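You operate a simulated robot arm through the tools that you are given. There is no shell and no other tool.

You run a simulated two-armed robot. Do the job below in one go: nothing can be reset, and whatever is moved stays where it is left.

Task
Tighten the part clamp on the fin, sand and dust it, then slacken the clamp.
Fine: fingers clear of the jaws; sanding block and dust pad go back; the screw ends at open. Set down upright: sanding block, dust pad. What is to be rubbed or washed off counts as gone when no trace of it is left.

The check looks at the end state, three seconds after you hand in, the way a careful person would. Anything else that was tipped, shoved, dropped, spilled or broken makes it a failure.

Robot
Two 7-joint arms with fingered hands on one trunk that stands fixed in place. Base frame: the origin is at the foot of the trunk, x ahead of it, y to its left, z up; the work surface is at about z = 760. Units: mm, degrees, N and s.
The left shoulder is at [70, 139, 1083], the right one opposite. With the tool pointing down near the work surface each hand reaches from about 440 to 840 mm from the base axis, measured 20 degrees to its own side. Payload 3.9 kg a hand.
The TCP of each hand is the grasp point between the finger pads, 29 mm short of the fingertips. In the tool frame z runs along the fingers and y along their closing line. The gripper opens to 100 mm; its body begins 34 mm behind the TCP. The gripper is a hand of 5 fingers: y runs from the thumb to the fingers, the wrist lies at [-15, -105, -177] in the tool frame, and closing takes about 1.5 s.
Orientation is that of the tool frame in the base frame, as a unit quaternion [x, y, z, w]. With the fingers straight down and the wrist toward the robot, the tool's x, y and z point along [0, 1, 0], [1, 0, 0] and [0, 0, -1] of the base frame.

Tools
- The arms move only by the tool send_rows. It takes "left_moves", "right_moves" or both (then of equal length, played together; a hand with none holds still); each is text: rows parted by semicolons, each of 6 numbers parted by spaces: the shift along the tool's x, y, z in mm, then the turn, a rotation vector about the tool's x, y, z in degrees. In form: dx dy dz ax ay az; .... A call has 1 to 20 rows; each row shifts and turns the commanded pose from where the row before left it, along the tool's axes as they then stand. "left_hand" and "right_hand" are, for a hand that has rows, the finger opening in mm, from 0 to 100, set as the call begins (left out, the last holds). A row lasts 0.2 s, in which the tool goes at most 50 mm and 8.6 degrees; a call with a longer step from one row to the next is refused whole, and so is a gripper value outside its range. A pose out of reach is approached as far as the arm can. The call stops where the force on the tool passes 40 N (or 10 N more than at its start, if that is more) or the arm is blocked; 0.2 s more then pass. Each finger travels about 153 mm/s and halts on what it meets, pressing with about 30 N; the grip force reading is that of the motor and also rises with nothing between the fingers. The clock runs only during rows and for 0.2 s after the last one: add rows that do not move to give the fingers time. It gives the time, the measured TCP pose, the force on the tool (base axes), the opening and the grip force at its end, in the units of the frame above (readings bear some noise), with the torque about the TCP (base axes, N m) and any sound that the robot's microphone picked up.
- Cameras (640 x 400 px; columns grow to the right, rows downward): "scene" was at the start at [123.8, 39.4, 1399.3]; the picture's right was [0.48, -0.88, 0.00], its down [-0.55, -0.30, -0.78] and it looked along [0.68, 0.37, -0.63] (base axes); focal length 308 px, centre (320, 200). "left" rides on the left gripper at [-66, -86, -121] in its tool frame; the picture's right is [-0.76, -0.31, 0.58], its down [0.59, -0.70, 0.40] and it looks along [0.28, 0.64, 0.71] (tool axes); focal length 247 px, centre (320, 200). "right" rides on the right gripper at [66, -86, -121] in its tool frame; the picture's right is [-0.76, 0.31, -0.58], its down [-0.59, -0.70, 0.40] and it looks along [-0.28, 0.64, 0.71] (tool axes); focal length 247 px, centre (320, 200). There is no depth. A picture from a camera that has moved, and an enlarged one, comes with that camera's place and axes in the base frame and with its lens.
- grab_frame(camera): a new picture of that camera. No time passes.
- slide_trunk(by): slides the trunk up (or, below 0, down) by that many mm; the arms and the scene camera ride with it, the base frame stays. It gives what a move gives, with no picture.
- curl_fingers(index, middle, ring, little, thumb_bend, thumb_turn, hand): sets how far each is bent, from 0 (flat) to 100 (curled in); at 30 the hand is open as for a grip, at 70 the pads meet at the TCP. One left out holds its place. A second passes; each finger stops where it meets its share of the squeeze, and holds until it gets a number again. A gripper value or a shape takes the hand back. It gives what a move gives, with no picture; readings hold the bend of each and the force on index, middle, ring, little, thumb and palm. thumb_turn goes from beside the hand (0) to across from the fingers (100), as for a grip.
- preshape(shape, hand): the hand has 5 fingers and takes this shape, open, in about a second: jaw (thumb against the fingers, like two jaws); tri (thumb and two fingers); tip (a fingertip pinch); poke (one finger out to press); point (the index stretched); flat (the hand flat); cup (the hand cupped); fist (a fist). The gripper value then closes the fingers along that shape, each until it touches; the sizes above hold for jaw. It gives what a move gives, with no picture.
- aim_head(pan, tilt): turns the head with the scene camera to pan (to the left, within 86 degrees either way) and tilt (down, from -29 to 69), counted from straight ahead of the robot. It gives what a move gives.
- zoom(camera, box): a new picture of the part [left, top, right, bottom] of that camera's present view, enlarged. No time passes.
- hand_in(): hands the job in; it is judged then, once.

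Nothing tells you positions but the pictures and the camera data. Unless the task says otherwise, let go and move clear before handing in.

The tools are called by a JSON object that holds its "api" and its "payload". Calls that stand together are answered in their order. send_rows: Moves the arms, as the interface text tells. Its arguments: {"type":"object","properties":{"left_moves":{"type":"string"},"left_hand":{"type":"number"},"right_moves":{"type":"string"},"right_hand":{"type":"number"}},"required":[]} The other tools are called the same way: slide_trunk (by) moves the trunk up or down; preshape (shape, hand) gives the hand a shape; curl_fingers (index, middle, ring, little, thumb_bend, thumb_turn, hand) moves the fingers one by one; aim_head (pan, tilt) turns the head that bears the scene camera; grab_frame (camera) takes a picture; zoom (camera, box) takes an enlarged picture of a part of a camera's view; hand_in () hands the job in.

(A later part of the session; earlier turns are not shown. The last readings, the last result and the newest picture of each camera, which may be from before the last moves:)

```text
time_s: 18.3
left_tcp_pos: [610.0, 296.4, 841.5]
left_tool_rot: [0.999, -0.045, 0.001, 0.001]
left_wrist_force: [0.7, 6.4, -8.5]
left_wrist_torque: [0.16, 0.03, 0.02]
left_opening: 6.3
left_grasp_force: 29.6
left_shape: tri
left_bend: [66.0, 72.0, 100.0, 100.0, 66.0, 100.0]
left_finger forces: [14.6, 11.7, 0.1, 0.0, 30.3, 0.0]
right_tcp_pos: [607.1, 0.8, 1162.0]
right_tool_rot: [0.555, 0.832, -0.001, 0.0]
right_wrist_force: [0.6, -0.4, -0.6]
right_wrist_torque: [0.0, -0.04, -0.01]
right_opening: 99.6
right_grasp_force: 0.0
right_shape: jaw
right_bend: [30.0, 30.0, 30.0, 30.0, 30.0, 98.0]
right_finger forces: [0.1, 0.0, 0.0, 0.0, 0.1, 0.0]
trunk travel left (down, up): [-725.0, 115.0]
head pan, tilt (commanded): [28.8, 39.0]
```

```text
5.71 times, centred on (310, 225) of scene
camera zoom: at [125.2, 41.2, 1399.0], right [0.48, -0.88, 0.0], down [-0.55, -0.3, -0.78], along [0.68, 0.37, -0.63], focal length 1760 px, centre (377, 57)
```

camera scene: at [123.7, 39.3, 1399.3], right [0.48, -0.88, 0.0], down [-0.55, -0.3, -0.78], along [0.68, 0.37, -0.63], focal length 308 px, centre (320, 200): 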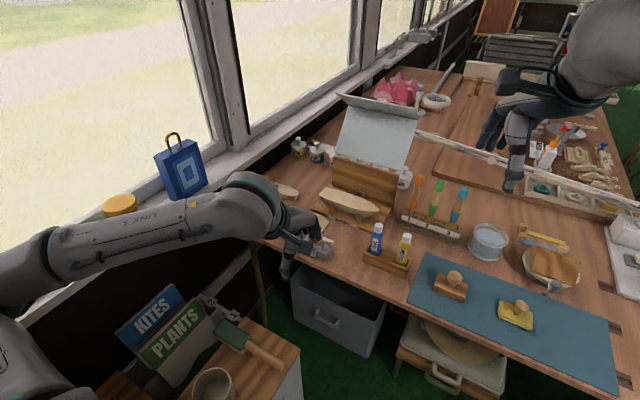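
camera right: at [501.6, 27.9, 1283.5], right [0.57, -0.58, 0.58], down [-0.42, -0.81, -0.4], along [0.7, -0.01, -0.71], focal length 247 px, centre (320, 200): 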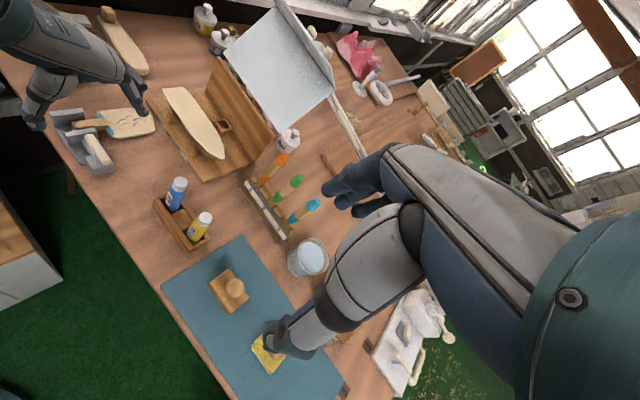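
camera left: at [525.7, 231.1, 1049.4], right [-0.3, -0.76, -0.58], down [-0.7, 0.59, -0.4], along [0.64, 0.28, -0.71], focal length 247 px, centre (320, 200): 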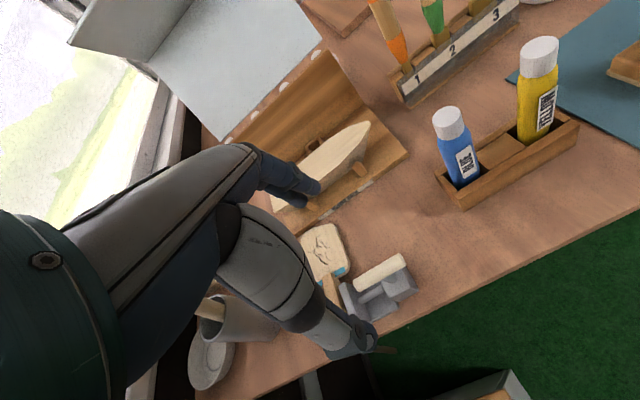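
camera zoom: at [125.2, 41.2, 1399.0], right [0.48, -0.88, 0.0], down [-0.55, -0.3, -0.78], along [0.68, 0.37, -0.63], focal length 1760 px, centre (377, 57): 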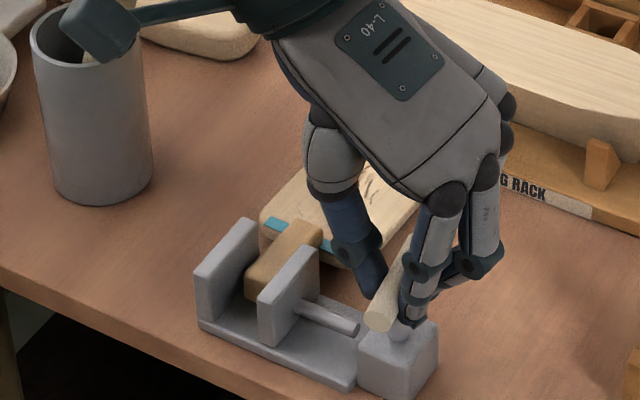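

The jaw keeps advancing. I'll turn another 25° while keeping clear of the cup.

{"api": "send_rows", "payload": {"left_moves": "0 0 0 0 0 5;0 0 0 0 0 5;0 0 0 0 0 5;0 0 0 0 0 5;0 0 0 0 0 5;0 0 0 0 0 0"}}

{"api": "zoom", "payload": {"camera": "left", "box": [220, 140, 440, 370]}}

{"api": "zoom", "payload": {"camera": "scene", "box": [260, 190, 360, 260]}}

{"api": "grab_frame", "payload": {"camera": "scene"}}

```text
time_s: 19.7
left_tcp_pos: [607.6, 296.0, 840.6]
left_tool_rot: [0.966, -0.259, 0.001, 0.002]
left_wrist_force: [14.2, 3.2, -0.3]
left_wrist_torque: [0.15, -0.26, 0.05]
left_opening: 6.1
left_grasp_force: 30.3
left_shape: tri
left_bend: [67.0, 72.0, 100.0, 100.0, 65.0, 100.0]
left_finger forces: [14.4, 11.7, 0.1, 0.0, 31.0, 0.1]
left hand out of reach, approached as far as the arm can: row 5
right_tcp_pos: [607.8, 0.1, 1162.2]
right_tool_rot: [0.555, 0.832, -0.001, 0.0]
right_wrist_force: [-0.2, 0.4, 0.2]
right_wrist_torque: [0.0, 0.0, 0.0]
right_opening: 99.6
right_grasp_force: 0.1
right_shape: jaw
right_bend: [30.0, 30.0, 30.0, 30.0, 30.0, 98.0]
right_finger forces: [0.1, 0.0, 0.1, 0.0, 0.1, 0.0]
trunk travel left (down, up): [-725.0, 115.0]
head pan, tilt (commanded): [28.8, 39.0]
```

```text
1.74 times, centred on (330, 255) of left
camera zoom: at [593.8, 402.2, 960.4], right [-0.5, 0.64, -0.58], down [0.86, 0.31, -0.4], along [-0.07, -0.7, -0.71], focal length 430 px, centre (303, 104)
```

zoom: 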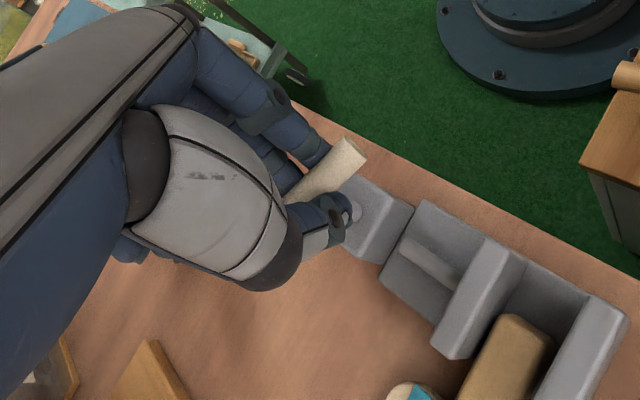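

```text
5.71 times, centred on (310, 225) of scene
camera zoom: at [126.1, 40.2, 1399.1], right [0.48, -0.88, 0.0], down [-0.55, -0.3, -0.78], along [0.68, 0.37, -0.63], focal length 1760 px, centre (377, 57)
```

zoom: 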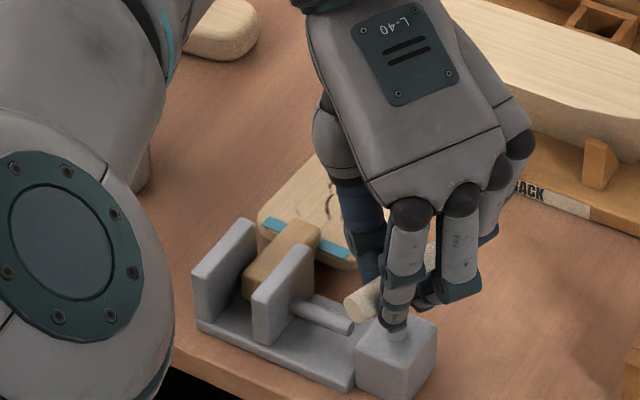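

```text
taken
camera scene: at [126.1, 40.2, 1399.1], right [0.48, -0.88, 0.0], down [-0.55, -0.3, -0.78], along [0.68, 0.37, -0.63], focal length 308 px, centre (320, 200)
```

scene: 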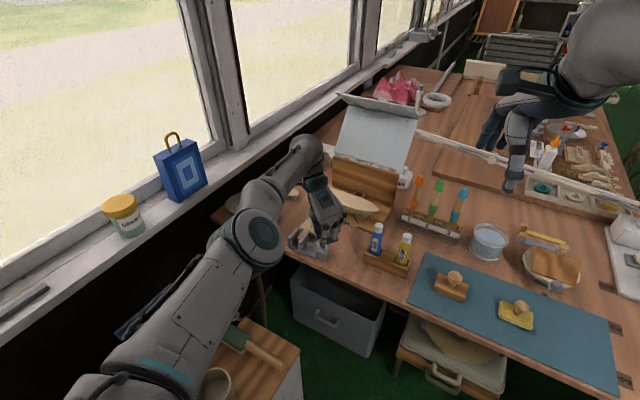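

The wrist limit is near at about 120° of turn, and the jaw still seems about 3 mm from the tab. The bar is symmetric, so I'll release, rise, swing the hand back 180° and grip again.

{"api": "send_rows", "payload": {"left_moves": "0 0 0 0 0 0;0 0 0 0 0 0;0 0 0 0 0 0;0 0 -20 0 0 0;0 0 -30 0 0 -5;0 0 -10 0 0 -8;0 0 0 0 0 -8;0 0 0 0 0 -8;0 0 0 0 0 -8;0 0 0 0 0 -8;0 0 0 0 0 -8;0 0 0 0 0 -8;0 0 0 0 0 -8;0 0 0 0 0 -8;0 0 0 0 0 -8;0 0 0 0 0 -5;0 0 0 0 0 0", "left_hand": 70}}

{"api": "zoom", "payload": {"camera": "right", "box": [20, 70, 160, 190]}}

{"api": "zoom", "payload": {"camera": "scene", "box": [260, 190, 360, 260]}}

```text
time_s: 23.3
left_tcp_pos: [604.6, 295.4, 900.8]
left_tool_rot: [0.866, 0.501, 0.0, 0.001]
left_wrist_force: [0.1, 0.2, -0.3]
left_wrist_torque: [0.01, 0.02, 0.01]
left_opening: 69.8
left_grasp_force: 0.1
left_shape: tri
left_bend: [41.0, 36.0, 99.0, 99.0, 30.0, 99.0]
left_finger forces: [0.0, 0.1, 0.0, 0.1, 0.0, 0.0]
right_tcp_pos: [605.9, -0.6, 1162.6]
right_tool_rot: [0.555, 0.832, 0.001, 0.0]
right_wrist_force: [0.6, -0.5, -0.1]
right_wrist_torque: [0.0, -0.02, 0.03]
right_opening: 99.8
right_grasp_force: 0.0
right_shape: jaw
right_bend: [30.0, 30.0, 30.0, 30.0, 30.0, 98.0]
right_finger forces: [0.0, 0.0, 0.0, 0.0, 0.0, 0.0]
trunk travel left (down, up): [-725.0, 115.0]
head pan, tilt (commanded): [28.8, 39.0]
```

```text
3.33 times, centred on (90, 130) of right
camera zoom: at [502.8, 27.4, 1283.0], right [0.57, -0.58, 0.58], down [-0.42, -0.81, -0.4], along [0.7, -0.01, -0.71], focal length 823 px, centre (1087, 433)
```

zoom: 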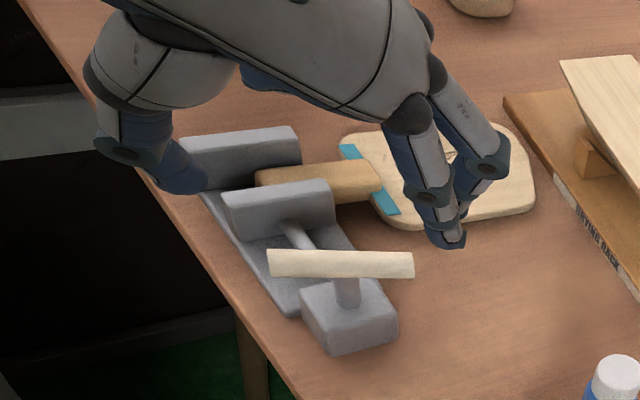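

```text
5.71 times, centred on (310, 225) of scene
camera zoom: at [123.9, 39.6, 1399.2], right [0.48, -0.88, 0.0], down [-0.55, -0.3, -0.78], along [0.68, 0.37, -0.63], focal length 1760 px, centre (377, 57)
```

zoom: 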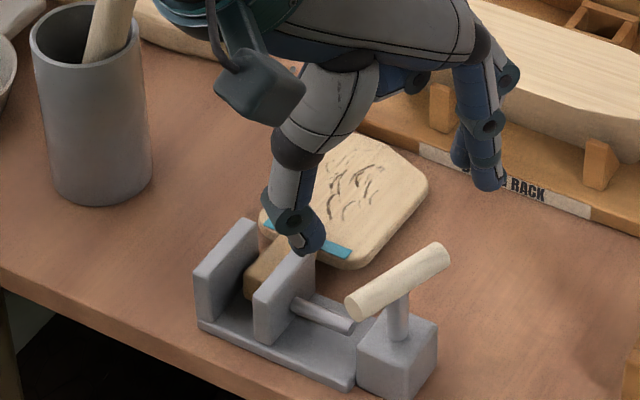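

The bar is now at about -21° from x, centred at (610, 296). I'll swing the hand another 99° back to line up with it while still raised.

{"api": "send_rows", "payload": {"left_moves": "2.4 3.2 0 0 0 -8.25;0 0 0 0 0 -8.25;0 0 0 0 0 -8.25;0 0 0 0 0 -8.25;0 0 0 0 0 -8.25;0 0 0 0 0 -8.25;0 0 0 0 0 -8.25;0 0 0 0 0 -8.25;0 0 0 0 0 -8.25;0 0 0 0 0 -8.25;0 0 0 0 0 -8.25;0 0 0 0 0 -8.25;0 0 0 0 0 0"}}

{"api": "zoom", "payload": {"camera": "right", "box": [20, 70, 160, 190]}}

{"api": "zoom", "payload": {"camera": "left", "box": [220, 140, 440, 370]}}

{"api": "grab_frame", "payload": {"camera": "scene"}}

```text
time_s: 26.1
left_tcp_pos: [606.6, 302.3, 898.2]
left_tool_rot: [0.171, 0.985, -0.013, 0.001]
left_wrist_force: [-0.5, -0.2, 0.7]
left_wrist_torque: [-0.01, 0.04, 0.05]
left_opening: 69.9
left_grasp_force: 0.0
left_shape: tri
left_bend: [41.0, 36.0, 99.0, 99.0, 30.0, 99.0]
left_finger forces: [0.0, 0.1, 0.0, 0.0, 0.0, 0.1]
right_tcp_pos: [606.4, 0.1, 1162.0]
right_tool_rot: [0.555, 0.832, 0.001, 0.001]
right_wrist_force: [0.4, -0.1, -0.1]
right_wrist_torque: [-0.01, -0.01, 0.01]
right_opening: 99.6
right_grasp_force: 0.0
right_shape: jaw
right_bend: [30.0, 30.0, 30.0, 30.0, 30.0, 98.0]
right_finger forces: [0.0, 0.1, 0.0, 0.0, 0.0, 0.0]
trunk travel left (down, up): [-725.0, 115.0]
head pan, tilt (commanded): [28.8, 39.0]
```

```text
3.33 times, centred on (90, 130) of right
camera zoom: at [502.4, 27.1, 1283.1], right [0.57, -0.58, 0.58], down [-0.42, -0.81, -0.4], along [0.7, -0.01, -0.71], focal length 823 px, centre (1087, 433)
```

zoom: 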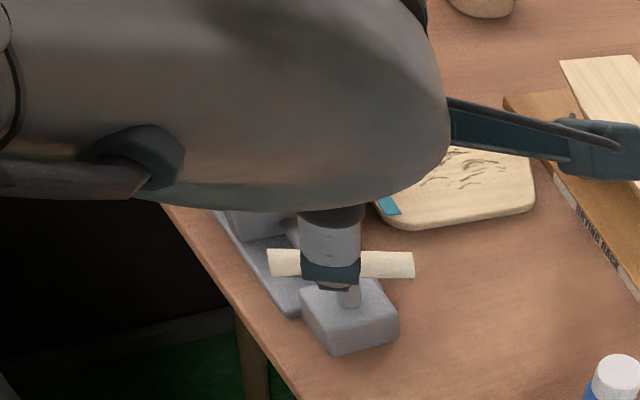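

```text
1.74 times, centred on (330, 255) of left
camera zoom: at [640.5, 203.4, 1020.5], right [0.61, -0.56, -0.56], down [-0.79, -0.47, -0.39], along [-0.05, 0.68, -0.73], focal length 430 px, centre (303, 104)
```

zoom: 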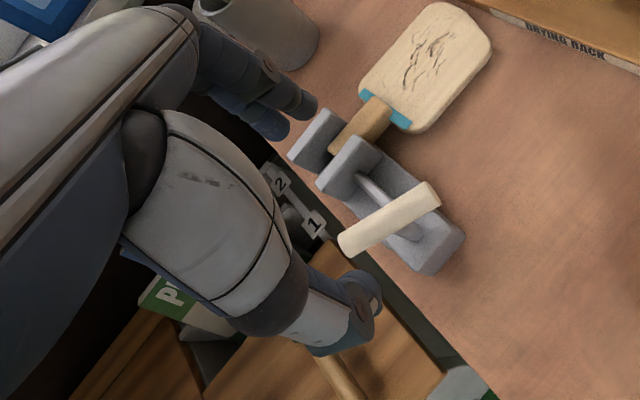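

```text
taken
camera scene: at [123.5, 39.2, 1399.3], right [0.48, -0.88, 0.0], down [-0.55, -0.3, -0.78], along [0.68, 0.37, -0.63], focal length 308 px, centre (320, 200)
```

scene: 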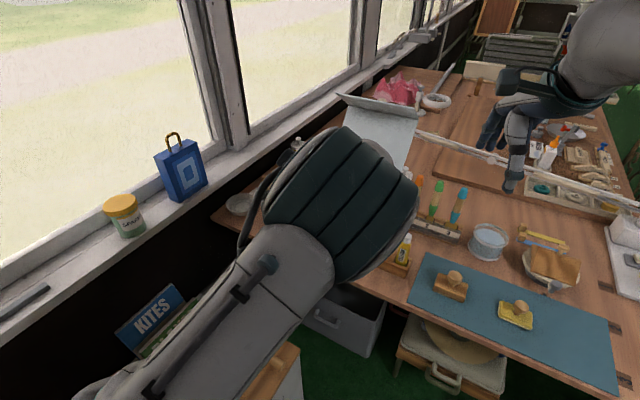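

The wrist is near its limit here, with a small tilt and about a 6 mm offset. I'll turn back 10°, because closing slightly off-angle only turns the bar in the tightening direction, and re-check the pose.

{"api": "send_rows", "payload": {"left_moves": "0 0 0 0 0 5;0 0 0 0 0 5;0 0 0 0 0 0;0 0 0 0 0 0"}}

{"api": "zoom", "payload": {"camera": "left", "box": [220, 140, 440, 370]}}

```text
time_s: 27.1
left_tcp_pos: [606.1, 305.3, 892.7]
left_tool_rot: [0.257, 0.966, -0.009, -0.005]
left_wrist_force: [0.4, -0.8, -0.7]
left_wrist_torque: [-0.01, 0.03, 0.03]
left_opening: 69.6
left_grasp_force: 0.1
left_shape: tri
left_bend: [41.0, 36.0, 99.0, 99.0, 30.0, 99.0]
left_finger forces: [0.0, 0.0, 0.0, 0.0, 0.0, 0.0]
right_tcp_pos: [606.4, 0.7, 1163.7]
right_tool_rot: [0.555, 0.832, 0.001, 0.001]
right_wrist_force: [0.2, 0.4, 0.1]
right_wrist_torque: [0.0, 0.01, 0.01]
right_opening: 99.7
right_grasp_force: 0.0
right_shape: jaw
right_bend: [30.0, 30.0, 30.0, 30.0, 30.0, 98.0]
right_finger forces: [0.1, 0.0, 0.1, 0.1, 0.0, 0.1]
trunk travel left (down, up): [-725.0, 115.0]
head pan, tilt (commanded): [28.8, 39.0]
```

```text
1.74 times, centred on (330, 255) of left
camera zoom: at [621.3, 198.9, 1013.4], right [0.5, -0.65, -0.57], down [-0.87, -0.32, -0.38], along [0.06, 0.69, -0.72], focal length 430 px, centre (303, 104)
```

zoom: 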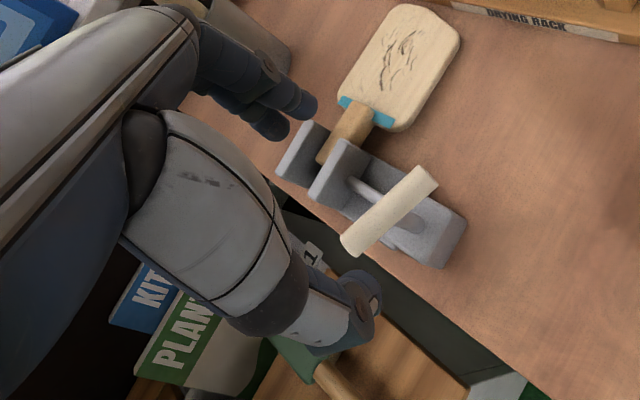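

The hand is at about 150° yaw with a small tilt and offset. I'll correct the position to sit over the lever axis and straighten the tilt before lowering.

{"api": "send_rows", "payload": {"left_moves": "-4 -3 0 -1.1 -0.3 0;-3.6 -3.4 0 0 0 0;0 0 0 0 0 0;0 0 0 0 0 0"}}

```text
time_s: 28.1
left_tcp_pos: [606.9, 297.5, 891.2]
left_tool_rot: [0.253, 0.968, -0.006, 0.001]
left_wrist_force: [0.1, 0.5, 0.3]
left_wrist_torque: [0.0, 0.01, -0.01]
left_opening: 69.8
left_grasp_force: 0.0
left_shape: tri
left_bend: [41.0, 36.0, 99.0, 99.0, 30.0, 99.0]
left_finger forces: [0.0, 0.1, 0.0, 0.1, 0.0, 0.0]
right_tcp_pos: [606.0, 0.1, 1163.0]
right_tool_rot: [0.555, 0.832, 0.0, 0.0]
right_wrist_force: [0.2, 0.3, -0.5]
right_wrist_torque: [-0.01, 0.04, 0.03]
right_opening: 100.1
right_grasp_force: 0.1
right_shape: jaw
right_bend: [30.0, 30.0, 30.0, 30.0, 30.0, 98.0]
right_finger forces: [0.0, 0.0, 0.0, 0.1, 0.1, 0.1]
trunk travel left (down, up): [-725.0, 115.0]
head pan, tilt (commanded): [28.8, 39.0]
```

The tracking is good enough now. I'll lower around the bar.

{"api": "send_rows", "payload": {"left_moves": "-1.5 0 18 0 0 0;-1.4 0 18 0 0 0;0 0 12 0 0 0;0 0 0 0 0 0;0 0 0 0 0 0"}}

{"api": "zoom", "payload": {"camera": "left", "box": [220, 140, 440, 370]}}

{"api": "zoom", "payload": {"camera": "right", "box": [20, 70, 160, 190]}}

```text
time_s: 29.3
left_tcp_pos: [614.5, 292.4, 849.8]
left_tool_rot: [0.26, 0.966, 0.003, 0.005]
left_wrist_force: [1.3, 0.2, -0.1]
left_wrist_torque: [-0.01, -0.01, 0.01]
left_opening: 69.8
left_grasp_force: 0.1
left_shape: tri
left_bend: [41.0, 36.0, 99.0, 99.0, 30.0, 99.0]
left_finger forces: [0.1, 0.0, 0.0, 0.0, 0.0, 0.1]
right_tcp_pos: [606.2, -0.8, 1162.8]
right_tool_rot: [0.554, 0.832, -0.001, 0.0]
right_wrist_force: [-0.6, 0.2, -1.6]
right_wrist_torque: [0.0, 0.0, -0.01]
right_opening: 99.7
right_grasp_force: 0.0
right_shape: jaw
right_bend: [30.0, 30.0, 30.0, 30.0, 30.0, 98.0]
right_finger forces: [0.1, 0.0, 0.1, 0.0, 0.0, 0.1]
trunk travel left (down, up): [-725.0, 115.0]
head pan, tilt (commanded): [28.8, 39.0]
```

```text
1.74 times, centred on (330, 255) of left
camera zoom: at [626.6, 183.9, 970.3], right [0.51, -0.64, -0.57], down [-0.86, -0.31, -0.41], along [0.09, 0.7, -0.71], focal length 430 px, centre (303, 104)
```

zoom: 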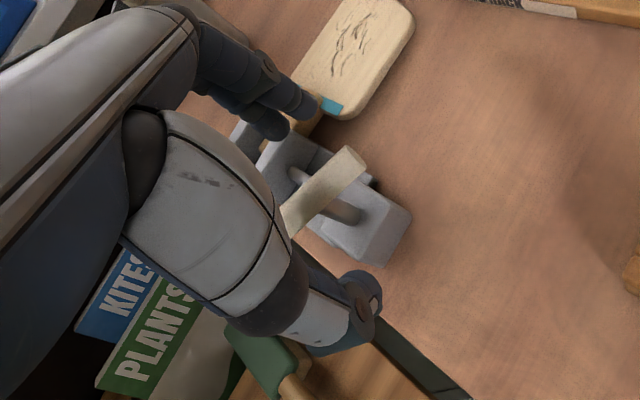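

```text
3.33 times, centred on (90, 130) of right
camera zoom: at [502.8, 27.2, 1282.9], right [0.57, -0.58, 0.58], down [-0.42, -0.81, -0.4], along [0.7, -0.01, -0.71], focal length 823 px, centre (1087, 433)
```

zoom: 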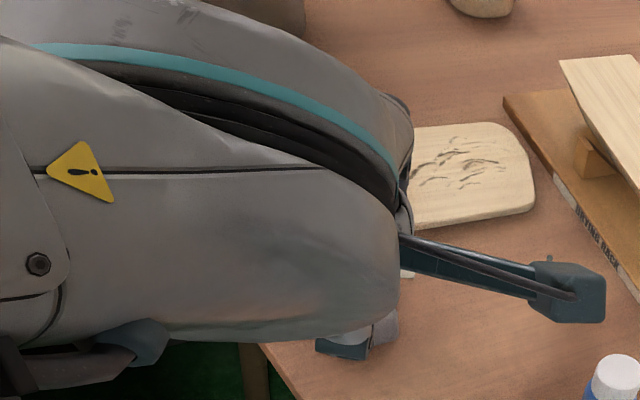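

The arm is tracking with some wander in this pose. I'll nudge it toward (609.5, 296, 843) and let it settle.

{"api": "send_rows", "payload": {"left_moves": "3 0.3 3 0 0 0;3 0.3 4 0 0 0;0 0 0 0 0 0;0 0 0 0 0 0;0 0 0 0 0 0"}}

```text
time_s: 30.5
left_tcp_pos: [609.4, 296.7, 843.5]
left_tool_rot: [0.261, 0.965, 0.003, 0.005]
left_wrist_force: [0.1, -0.4, -0.1]
left_wrist_torque: [-0.01, 0.0, -0.01]
left_opening: 69.5
left_grasp_force: 0.0
left_shape: tri
left_bend: [41.0, 36.0, 99.0, 99.0, 30.0, 99.0]
left_finger forces: [0.0, 0.0, 0.0, 0.0, 0.0, 0.0]
right_tcp_pos: [604.4, 0.1, 1161.2]
right_tool_rot: [0.555, 0.832, 0.0, 0.001]
right_wrist_force: [-0.3, -0.8, -0.2]
right_wrist_torque: [0.0, 0.01, -0.01]
right_opening: 100.1
right_grasp_force: 0.0
right_shape: jaw
right_bend: [30.0, 30.0, 30.0, 30.0, 30.0, 98.0]
right_finger forces: [0.0, 0.0, 0.0, 0.0, 0.0, 0.1]
trunk travel left (down, up): [-725.0, 115.0]
head pan, tilt (commanded): [28.8, 39.0]
```

Position is now on target. I'll close on the bar.

{"api": "send_rows", "payload": {"left_moves": "0 0 0 0 0 0;0 0 0 0 0 0;0 0 0 0 0 0;0 0 0 0 0 0;0 0 0 0 0 0;0 0 0 0 0 0", "left_hand": 0}}

{"api": "zoom", "payload": {"camera": "left", "box": [220, 140, 440, 370]}}

```text
time_s: 31.9
left_tcp_pos: [609.1, 294.5, 842.9]
left_tool_rot: [0.261, 0.965, 0.003, 0.004]
left_wrist_force: [-0.9, 3.2, -4.4]
left_wrist_torque: [0.05, -0.02, 0.02]
left_opening: 7.8
left_grasp_force: 29.3
left_shape: tri
left_bend: [65.0, 66.0, 100.0, 100.0, 71.0, 100.0]
left_finger forces: [13.4, 14.3, 0.0, 0.1, 26.0, 0.1]
right_tcp_pos: [606.9, 0.3, 1161.7]
right_tool_rot: [0.555, 0.832, 0.0, 0.001]
right_wrist_force: [-0.4, 0.2, 0.1]
right_wrist_torque: [0.02, 0.02, -0.02]
right_opening: 99.7
right_grasp_force: 0.1
right_shape: jaw
right_bend: [30.0, 30.0, 30.0, 30.0, 30.0, 98.0]
right_finger forces: [0.1, 0.0, 0.0, 0.0, 0.0, 0.0]
trunk travel left (down, up): [-725.0, 115.0]
head pan, tilt (commanded): [28.8, 39.0]
```

```text
1.74 times, centred on (330, 255) of left
camera zoom: at [622.2, 187.0, 962.7], right [0.51, -0.64, -0.57], down [-0.86, -0.31, -0.41], along [0.09, 0.7, -0.71], focal length 430 px, centre (303, 104)
```

zoom: 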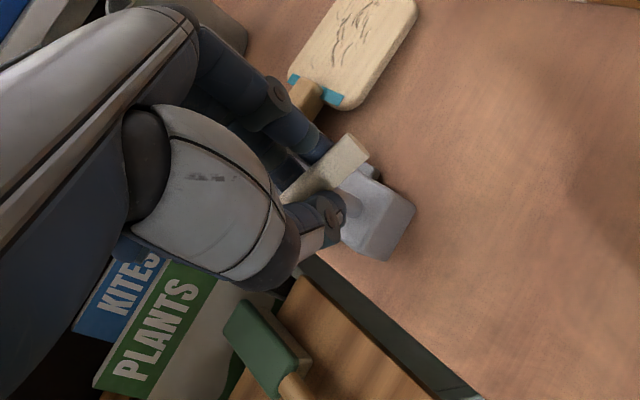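

The bar is gripped and aligned with the hand. I'll continue clockwise in small steps, watching for rising torque.

{"api": "send_rows", "payload": {"left_moves": "0 0 0 0 0 4;0 0 0 0 0 4;0 0 0 0 0 4;0 0 0 0 0 4;0 0 0 0 0 4;0 0 0 0 0 0"}}

{"api": "zoom", "payload": {"camera": "left", "box": [220, 140, 440, 370]}}

{"api": "zoom", "payload": {"camera": "right", "box": [20, 70, 160, 190]}}

```text
time_s: 33.3
left_tcp_pos: [609.6, 291.5, 845.1]
left_tool_rot: [0.431, 0.902, 0.007, 0.001]
left_wrist_force: [-10.1, 11.4, -14.4]
left_wrist_torque: [0.21, 0.2, 0.08]
left_opening: 6.7
left_grasp_force: 30.1
left_shape: tri
left_bend: [65.0, 65.0, 100.0, 100.0, 71.0, 100.0]
left_finger forces: [12.2, 15.2, 0.0, 0.1, 28.4, 0.1]
right_tcp_pos: [607.1, 3.4, 1162.3]
right_tool_rot: [0.555, 0.832, -0.002, 0.001]
right_wrist_force: [0.4, -0.1, 0.1]
right_wrist_torque: [0.0, 0.01, 0.01]
right_opening: 99.9
right_grasp_force: 0.0
right_shape: jaw
right_bend: [30.0, 30.0, 30.0, 30.0, 30.0, 98.0]
right_finger forces: [0.0, 0.0, 0.1, 0.0, 0.0, 0.0]
trunk travel left (down, up): [-725.0, 115.0]
head pan, tilt (commanded): [28.8, 39.0]
```

```text
1.74 times, centred on (330, 255) of left
camera zoom: at [584.2, 185.0, 962.1], right [0.24, -0.77, -0.58], down [-0.91, 0.02, -0.41], along [0.33, 0.63, -0.7], focal length 430 px, centre (303, 104)
```

zoom: 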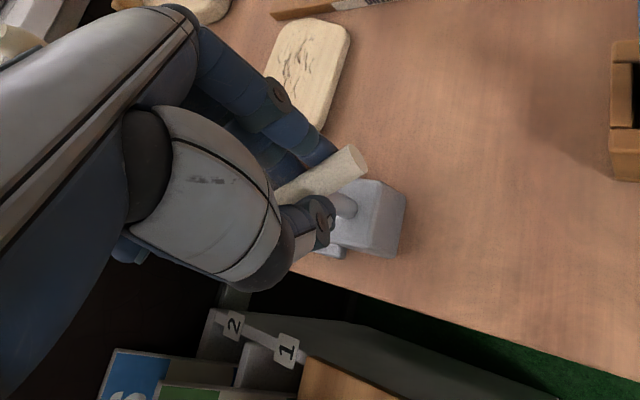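

```text
3.33 times, centred on (90, 130) of right
camera zoom: at [503.3, 30.4, 1282.6], right [0.57, -0.58, 0.58], down [-0.42, -0.82, -0.4], along [0.7, -0.02, -0.71], focal length 823 px, centre (1087, 433)
```

zoom: 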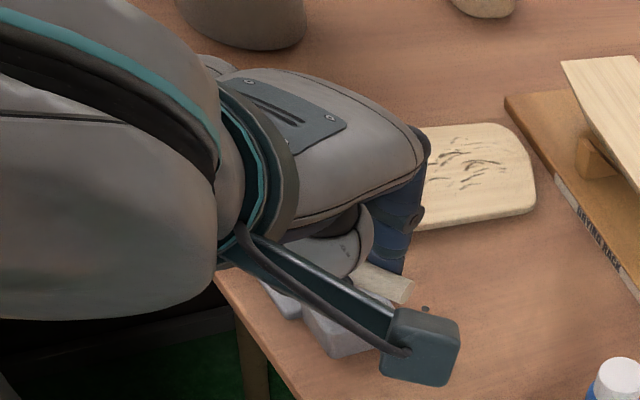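

Some side load has built up from a small TCP drift. I'll re-centre while turning a little further.

{"api": "send_rows", "payload": {"left_moves": "1.5 1.2 1 0 0 0;1.5 1.2 1 0 0 0;0 0 0 0 0 4;0 0 0 0 0 4;0 0 0 0 0 4;0 0 0 0 0 0"}}

{"api": "zoom", "payload": {"camera": "left", "box": [220, 140, 440, 370]}}

{"api": "zoom", "payload": {"camera": "scene", "box": [260, 190, 360, 260]}}

```text
time_s: 34.7
left_tcp_pos: [611.6, 292.9, 844.5]
left_tool_rot: [0.523, 0.852, 0.009, 0.003]
left_wrist_force: [-10.4, 1.4, -8.8]
left_wrist_torque: [0.04, 0.23, 0.04]
left_opening: 6.2
left_grasp_force: 29.6
left_shape: tri
left_bend: [66.0, 66.0, 100.0, 100.0, 66.0, 100.0]
left_finger forces: [11.1, 13.5, 0.1, 0.0, 31.6, 0.0]
right_tcp_pos: [606.2, 0.7, 1162.2]
right_tool_rot: [0.555, 0.832, 0.0, 0.001]
right_wrist_force: [-1.5, -0.3, -0.2]
right_wrist_torque: [-0.03, 0.0, 0.01]
right_opening: 99.8
right_grasp_force: 0.1
right_shape: jaw
right_bend: [30.0, 30.0, 30.0, 30.0, 30.0, 98.0]
right_finger forces: [0.1, 0.1, 0.0, 0.0, 0.0, 0.0]
trunk travel left (down, up): [-725.0, 115.0]
head pan, tilt (commanded): [28.8, 39.0]
```

```text
1.74 times, centred on (330, 255) of left
camera zoom: at [562.8, 194.4, 961.1], right [0.08, -0.81, -0.59], down [-0.89, 0.21, -0.41], along [0.45, 0.55, -0.7], focal length 430 px, centre (303, 104)
```

zoom: 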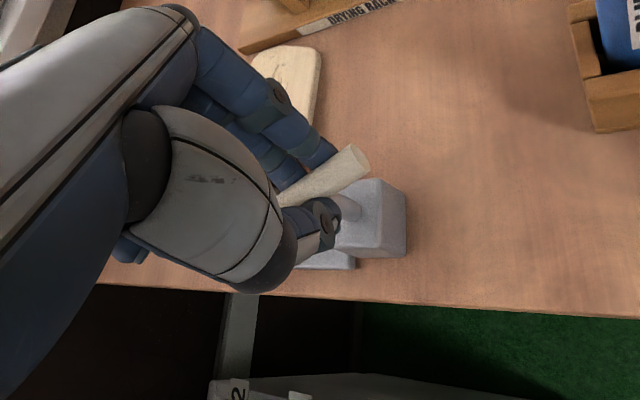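

```text
5.71 times, centred on (310, 225) of scene
camera zoom: at [123.5, 40.2, 1399.3], right [0.48, -0.88, 0.0], down [-0.55, -0.3, -0.78], along [0.68, 0.37, -0.63], focal length 1760 px, centre (377, 57)
```

zoom: 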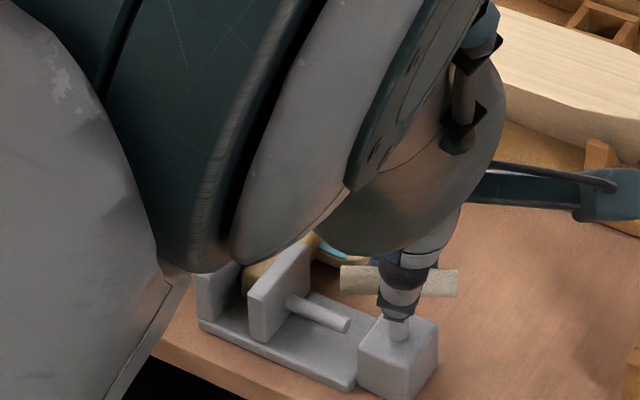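

The jaw has come further in, its left edge now at about 249 px against 270 at the start. I'll continue with a small re-centring.

{"api": "send_rows", "payload": {"left_moves": "1.5 -1.3 0 0 0 4;0 0 0 0 0 4;0 0 0 0 0 4;0 0 0 0 0 4;0 0 0 0 0 0"}}

{"api": "zoom", "payload": {"camera": "left", "box": [220, 140, 440, 370]}}

{"api": "zoom", "payload": {"camera": "scene", "box": [260, 190, 360, 260]}}

```text
time_s: 35.9
left_tcp_pos: [610.4, 293.6, 844.4]
left_tool_rot: [0.636, 0.772, 0.01, 0.002]
left_wrist_force: [-3.7, 1.2, -9.3]
left_wrist_torque: [0.02, 0.09, 0.05]
left_opening: 6.8
left_grasp_force: 30.1
left_shape: tri
left_bend: [66.0, 67.0, 100.0, 100.0, 71.0, 100.0]
left_finger forces: [13.4, 13.3, 0.0, 0.1, 29.1, 0.0]
right_tcp_pos: [607.4, 0.5, 1161.8]
right_tool_rot: [0.555, 0.832, 0.0, 0.0]
right_wrist_force: [-0.1, -0.3, 0.6]
right_wrist_torque: [-0.02, -0.01, -0.03]
right_opening: 99.9
right_grasp_force: 0.0
right_shape: jaw
right_bend: [30.0, 30.0, 30.0, 30.0, 30.0, 98.0]
right_finger forces: [0.0, 0.0, 0.1, 0.0, 0.0, 0.0]
trunk travel left (down, up): [-725.0, 115.0]
head pan, tilt (commanded): [28.8, 39.0]
```

```text
1.74 times, centred on (330, 255) of left
camera zoom: at [536.8, 211.8, 961.0], right [-0.15, -0.79, -0.59], down [-0.8, 0.45, -0.4], along [0.59, 0.41, -0.7], focal length 430 px, centre (303, 104)
```

zoom: 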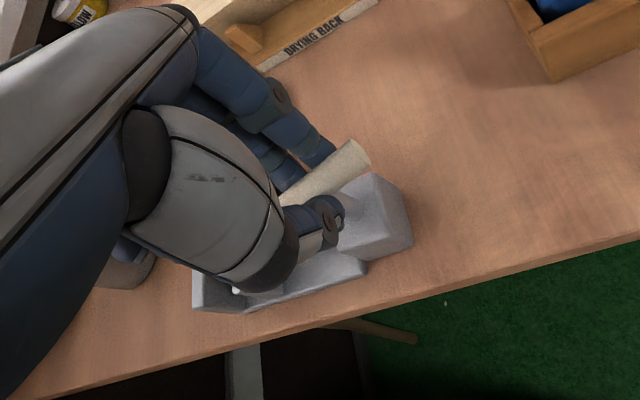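

```text
5.71 times, centred on (310, 225) of scene
camera zoom: at [124.6, 39.9, 1399.2], right [0.48, -0.88, 0.0], down [-0.55, -0.3, -0.78], along [0.68, 0.37, -0.63], focal length 1760 px, centre (377, 57)
```

zoom: 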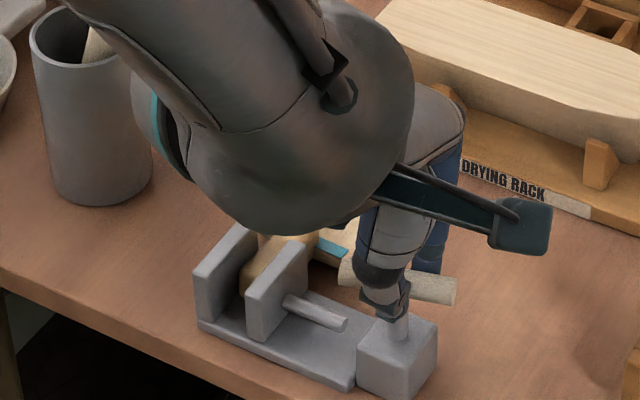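

About 169° of turn so far, and the jaw is nearly at the tab. I'll continue in steps.

{"api": "send_rows", "payload": {"left_moves": "0 0 0 0 0 4;0 0 0 0 0 4;0 0 0 0 0 4;0 0 0 0 0 4;0 0 0 0 0 0"}}

{"api": "zoom", "payload": {"camera": "left", "box": [220, 140, 440, 370]}}

{"api": "zoom", "payload": {"camera": "scene", "box": [260, 190, 360, 260]}}

```text
time_s: 37.1
left_tcp_pos: [608.5, 295.3, 844.8]
left_tool_rot: [0.737, 0.676, 0.01, -0.001]
left_wrist_force: [-4.7, 0.9, -7.4]
left_wrist_torque: [0.01, 0.15, 0.02]
left_opening: 6.7
left_grasp_force: 29.7
left_shape: tri
left_bend: [66.0, 67.0, 100.0, 100.0, 71.0, 100.0]
left_finger forces: [13.2, 12.9, 0.1, 0.0, 29.4, 0.1]
right_tcp_pos: [607.4, -0.3, 1163.4]
right_tool_rot: [0.556, 0.831, 0.0, 0.0]
right_wrist_force: [-0.2, 0.3, 0.8]
right_wrist_torque: [0.01, -0.02, 0.0]
right_opening: 100.1
right_grasp_force: 0.0
right_shape: jaw
right_bend: [30.0, 30.0, 30.0, 30.0, 30.0, 98.0]
right_finger forces: [0.0, 0.0, 0.0, 0.1, 0.1, 0.0]
trunk travel left (down, up): [-725.0, 115.0]
head pan, tilt (commanded): [28.8, 39.0]
```

```text
1.74 times, centred on (330, 255) of left
camera zoom: at [517.2, 234.8, 961.0], right [-0.36, -0.72, -0.59], down [-0.64, 0.65, -0.4], along [0.67, 0.24, -0.7], focal length 430 px, centre (303, 104)
```

zoom: 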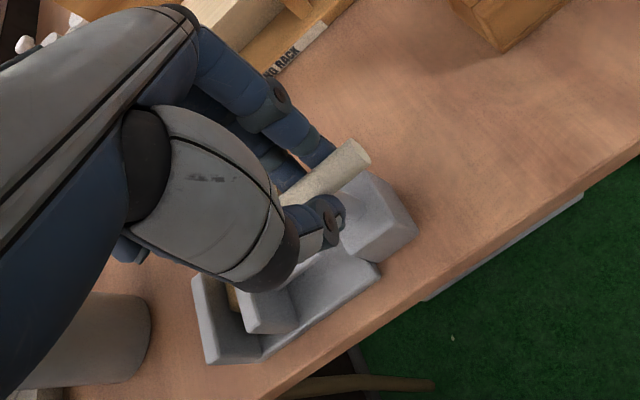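

```text
5.71 times, centred on (310, 225) of scene
camera zoom: at [124.2, 39.8, 1399.2], right [0.48, -0.88, 0.0], down [-0.55, -0.3, -0.78], along [0.68, 0.37, -0.63], focal length 1760 px, centre (377, 57)
```

zoom: 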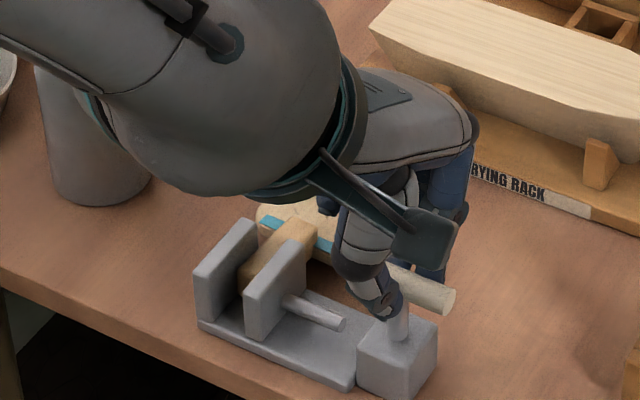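

At 185° the torque is still low. I'll zoom in closely on the jaws and tab.

{"api": "zoom", "payload": {"camera": "scene", "box": [285, 220, 325, 250]}}

{"api": "zoom", "payload": {"camera": "left", "box": [270, 280, 370, 360]}}

```text
13.33 times, centred on (305, 235) of scene
camera zoom: at [124.2, 39.8, 1399.2], right [0.48, -0.88, 0.0], down [-0.55, -0.3, -0.78], along [0.68, 0.37, -0.63], focal length 4106 px, centre (520, -267)
```

zoom: 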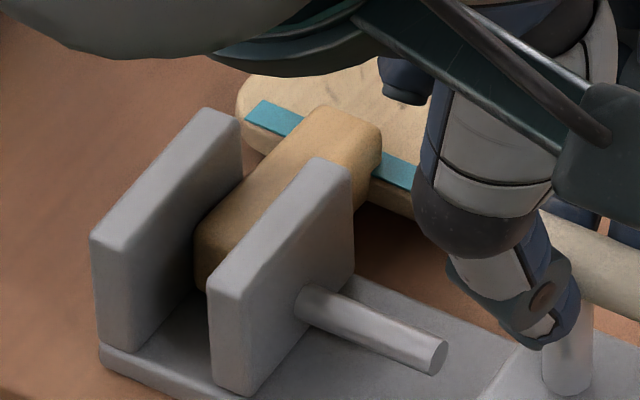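

```text
5.00 times, centred on (320, 320) of left
camera zoom: at [517.2, 234.8, 961.0], right [-0.36, -0.72, -0.59], down [-0.64, 0.65, -0.4], along [0.67, 0.24, -0.7], focal length 1235 px, centre (320, -400)
```

zoom: 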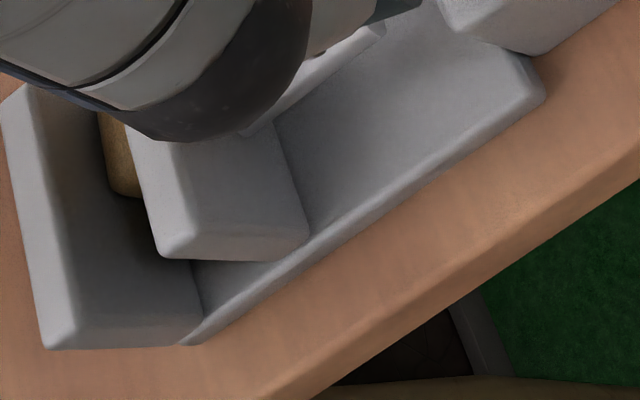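

The jaw looks close to touching the tab but the torque shows no clamping yet. I'll keep turning.

{"api": "send_rows", "payload": {"left_moves": "0 0 0 0 0 4;0 0 0 0 0 4;0 0 0 0 0 4;0 0 0 0 0 4;0 0 0 0 0 4;0 0 0 0 0 0"}}

{"api": "zoom", "payload": {"camera": "scene", "box": [285, 220, 325, 250]}}

{"api": "zoom", "payload": {"camera": "left", "box": [220, 140, 440, 370]}}

```text
time_s: 38.5
left_tcp_pos: [610.4, 294.9, 843.5]
left_tool_rot: [0.843, 0.537, 0.01, -0.002]
left_wrist_force: [-4.0, 4.9, -5.9]
left_wrist_torque: [0.08, 0.13, 0.09]
left_opening: 6.8
left_grasp_force: 30.1
left_shape: tri
left_bend: [65.0, 67.0, 100.0, 100.0, 66.0, 100.0]
left_finger forces: [14.0, 12.5, 0.1, 0.0, 29.7, 0.1]
right_tcp_pos: [607.6, 1.2, 1161.9]
right_tool_rot: [0.555, 0.832, 0.0, 0.001]
right_wrist_force: [0.5, 0.1, 0.8]
right_wrist_torque: [0.01, 0.0, 0.0]
right_opening: 99.9
right_grasp_force: 0.1
right_shape: jaw
right_bend: [30.0, 30.0, 30.0, 30.0, 30.0, 98.0]
right_finger forces: [0.0, 0.0, 0.0, 0.0, 0.1, 0.0]
trunk travel left (down, up): [-725.0, 115.0]
head pan, tilt (commanded): [28.8, 39.0]
```

```text
13.33 times, centred on (305, 235) of scene
camera zoom: at [124.2, 40.5, 1399.2], right [0.48, -0.88, 0.0], down [-0.55, -0.3, -0.78], along [0.68, 0.37, -0.63], focal length 4106 px, centre (520, -267)
```

zoom: 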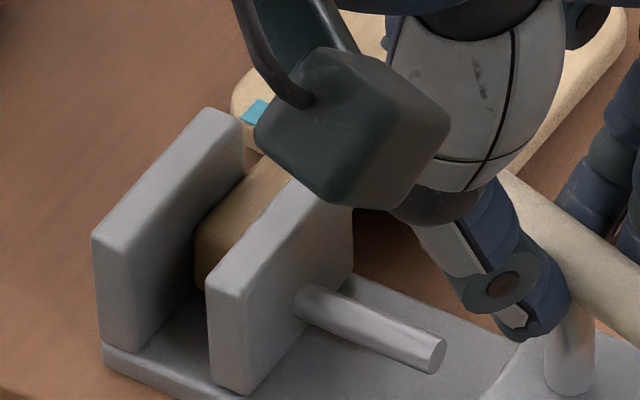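

```text
1.74 times, centred on (330, 255) of left
camera zoom: at [502.9, 269.8, 961.2], right [-0.59, -0.55, -0.59], down [-0.38, 0.84, -0.39], along [0.71, 0.0, -0.7], focal length 430 px, centre (303, 104)
```

zoom: 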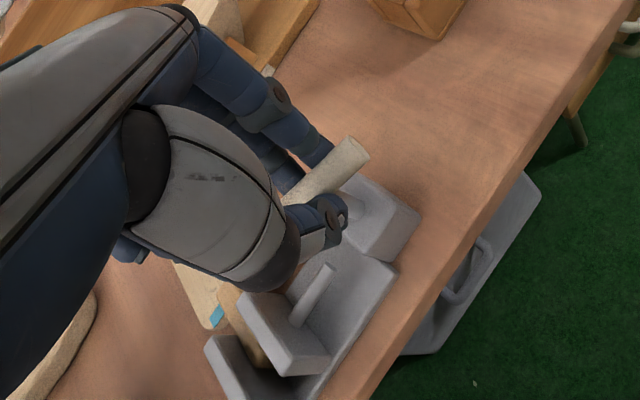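

{"api": "send_rows", "payload": {"left_moves": "0 0 0 0 0 4;0 0 0 0 0 4;0 0 0 0 0 4;0 0 0 0 0 4;0 0 0 0 0 4;0 0 0 0 0 0"}}

{"api": "zoom", "payload": {"camera": "scene", "box": [285, 220, 325, 250]}}

{"api": "zoom", "payload": {"camera": "left", "box": [220, 140, 440, 370]}}

```text
time_s: 39.9
left_tcp_pos: [610.9, 297.5, 842.6]
left_tool_rot: [0.924, 0.383, 0.009, -0.003]
left_wrist_force: [2.0, 6.5, -3.4]
left_wrist_torque: [0.09, -0.02, 0.15]
left_opening: 6.9
left_grasp_force: 29.8
left_shape: tri
left_bend: [65.0, 71.0, 100.0, 100.0, 65.0, 100.0]
left_finger forces: [17.8, 11.4, 0.1, 0.0, 28.3, 0.0]
right_tcp_pos: [607.6, 1.4, 1162.2]
right_tool_rot: [0.554, 0.832, -0.001, 0.0]
right_wrist_force: [-0.2, -0.2, 0.5]
right_wrist_torque: [0.01, -0.02, -0.02]
right_opening: 100.2
right_grasp_force: 0.0
right_shape: jaw
right_bend: [30.0, 30.0, 30.0, 30.0, 30.0, 98.0]
right_finger forces: [0.1, 0.0, 0.0, 0.0, 0.0, 0.1]
trunk travel left (down, up): [-725.0, 115.0]
head pan, tilt (commanded): [28.8, 39.0]
```

```text
13.33 times, centred on (305, 235) of scene
camera zoom: at [125.1, 41.1, 1399.1], right [0.48, -0.88, 0.0], down [-0.55, -0.3, -0.78], along [0.68, 0.37, -0.63], focal length 4106 px, centre (520, -267)
```

zoom: 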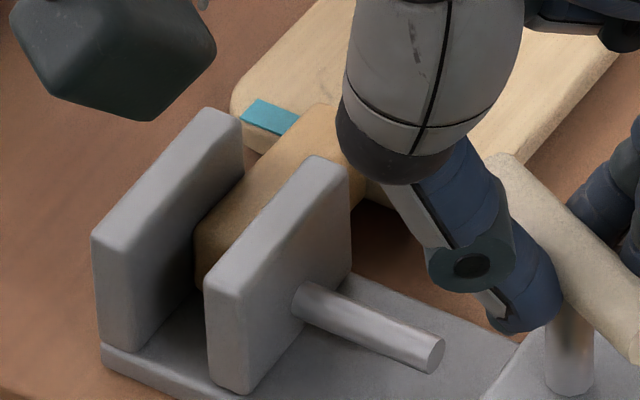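

```text
1.74 times, centred on (330, 255) of left
camera zoom: at [502.1, 307.7, 961.5], right [-0.74, -0.31, -0.59], down [-0.08, 0.92, -0.39], along [0.66, -0.24, -0.71], focal length 430 px, centre (303, 104)
```

zoom: 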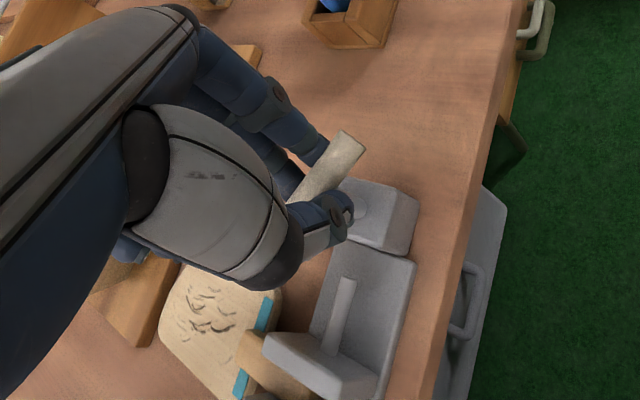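

The torque has risen to 0.15 N·m and the bar is starting to lag the hand, so the jaw is probably meeting the tab. I'll turn a little more to clamp it firmly.

{"api": "send_rows", "payload": {"left_moves": "0 0 0 0 0 4;0 0 0 0 0 4;0 0 0 0 0 4;0 0 0 0 0 0"}}

{"api": "zoom", "payload": {"camera": "scene", "box": [285, 220, 325, 250]}}

{"api": "zoom", "payload": {"camera": "left", "box": [220, 140, 440, 370]}}

```text
time_s: 40.9
left_tcp_pos: [610.4, 295.8, 842.2]
left_tool_rot: [0.959, 0.284, 0.008, -0.004]
left_wrist_force: [8.8, 7.9, -2.9]
left_wrist_torque: [0.15, -0.07, 0.24]
left_opening: 7.6
left_grasp_force: 29.7
left_shape: tri
left_bend: [64.0, 71.0, 100.0, 100.0, 71.0, 100.0]
left_finger forces: [21.5, 10.4, 0.0, 0.0, 26.8, 0.0]
right_tcp_pos: [608.9, 1.3, 1161.6]
right_tool_rot: [0.556, 0.832, -0.002, 0.0]
right_wrist_force: [-0.2, 0.4, -0.3]
right_wrist_torque: [-0.01, -0.01, 0.02]
right_opening: 100.0
right_grasp_force: 0.1
right_shape: jaw
right_bend: [30.0, 30.0, 30.0, 30.0, 30.0, 98.0]
right_finger forces: [0.0, 0.1, 0.0, 0.0, 0.1, 0.0]
trunk travel left (down, up): [-725.0, 115.0]
head pan, tilt (commanded): [28.8, 39.0]
```

```text
13.33 times, centred on (305, 235) of scene
camera zoom: at [125.9, 41.1, 1399.0], right [0.48, -0.88, 0.0], down [-0.55, -0.3, -0.78], along [0.68, 0.37, -0.63], focal length 4106 px, centre (520, -267)
```

zoom: 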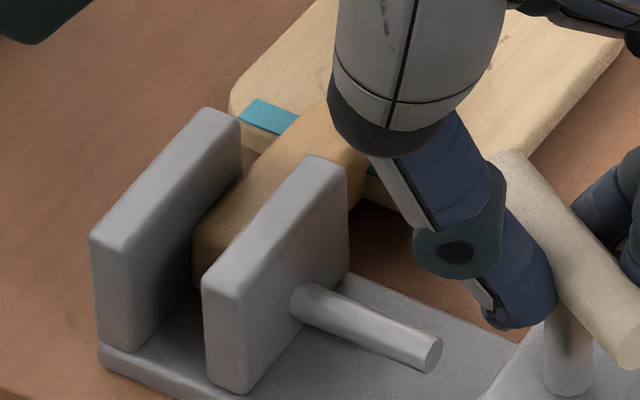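

```text
1.74 times, centred on (330, 255) of left
camera zoom: at [507.9, 329.7, 961.7], right [-0.79, -0.15, -0.59], down [0.12, 0.92, -0.39], along [0.6, -0.37, -0.71], focal length 430 px, centre (303, 104)
```

zoom: 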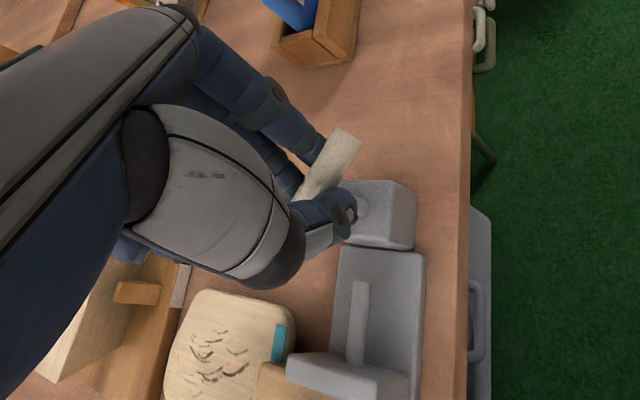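

The jaw has stopped advancing while torque climbs to 0.24 N·m, so the clamp appears tight. I'll add one last small push to be sure.

{"api": "send_rows", "payload": {"left_moves": "0 0 0 0 0 4;0 0 0 0 0 4;0 0 0 0 0 0"}}

{"api": "zoom", "payload": {"camera": "scene", "box": [285, 220, 325, 250]}}

{"api": "zoom", "payload": {"camera": "left", "box": [220, 140, 440, 370]}}

```text
time_s: 41.7
left_tcp_pos: [612.3, 295.6, 843.0]
left_tool_rot: [0.976, 0.217, 0.008, -0.004]
left_wrist_force: [12.0, 8.1, -1.5]
left_wrist_torque: [0.13, -0.16, 0.31]
left_opening: 7.6
left_grasp_force: 29.8
left_shape: tri
left_bend: [64.0, 72.0, 100.0, 100.0, 71.0, 99.0]
left_finger forces: [24.4, 9.7, 0.0, 0.0, 26.2, 0.1]
right_tcp_pos: [607.2, 0.8, 1161.0]
right_tool_rot: [0.554, 0.832, -0.001, 0.0]
right_wrist_force: [-0.2, -1.0, 0.7]
right_wrist_torque: [-0.04, 0.01, 0.02]
right_opening: 99.8
right_grasp_force: 0.0
right_shape: jaw
right_bend: [30.0, 30.0, 30.0, 30.0, 30.0, 98.0]
right_finger forces: [0.1, 0.0, 0.1, 0.0, 0.0, 0.0]
trunk travel left (down, up): [-725.0, 115.0]
head pan, tilt (commanded): [28.8, 39.0]
```

```text
13.33 times, centred on (305, 235) of scene
camera zoom: at [126.4, 41.1, 1399.0], right [0.48, -0.88, 0.0], down [-0.55, -0.3, -0.78], along [0.68, 0.37, -0.63], focal length 4106 px, centre (520, -267)
```

zoom: 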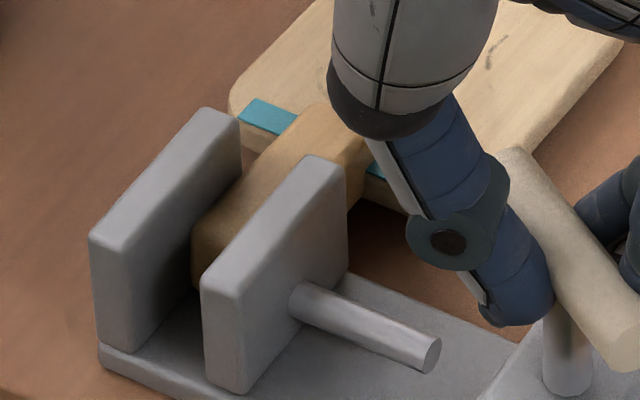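

```text
1.74 times, centred on (330, 255) of left
camera zoom: at [514.2, 343.2, 961.8], right [-0.81, -0.04, -0.59], down [0.24, 0.89, -0.38], along [0.54, -0.45, -0.71], focal length 430 px, centre (303, 104)
```

zoom: 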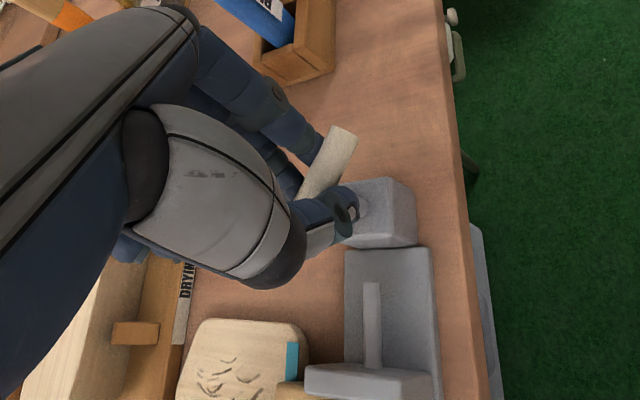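

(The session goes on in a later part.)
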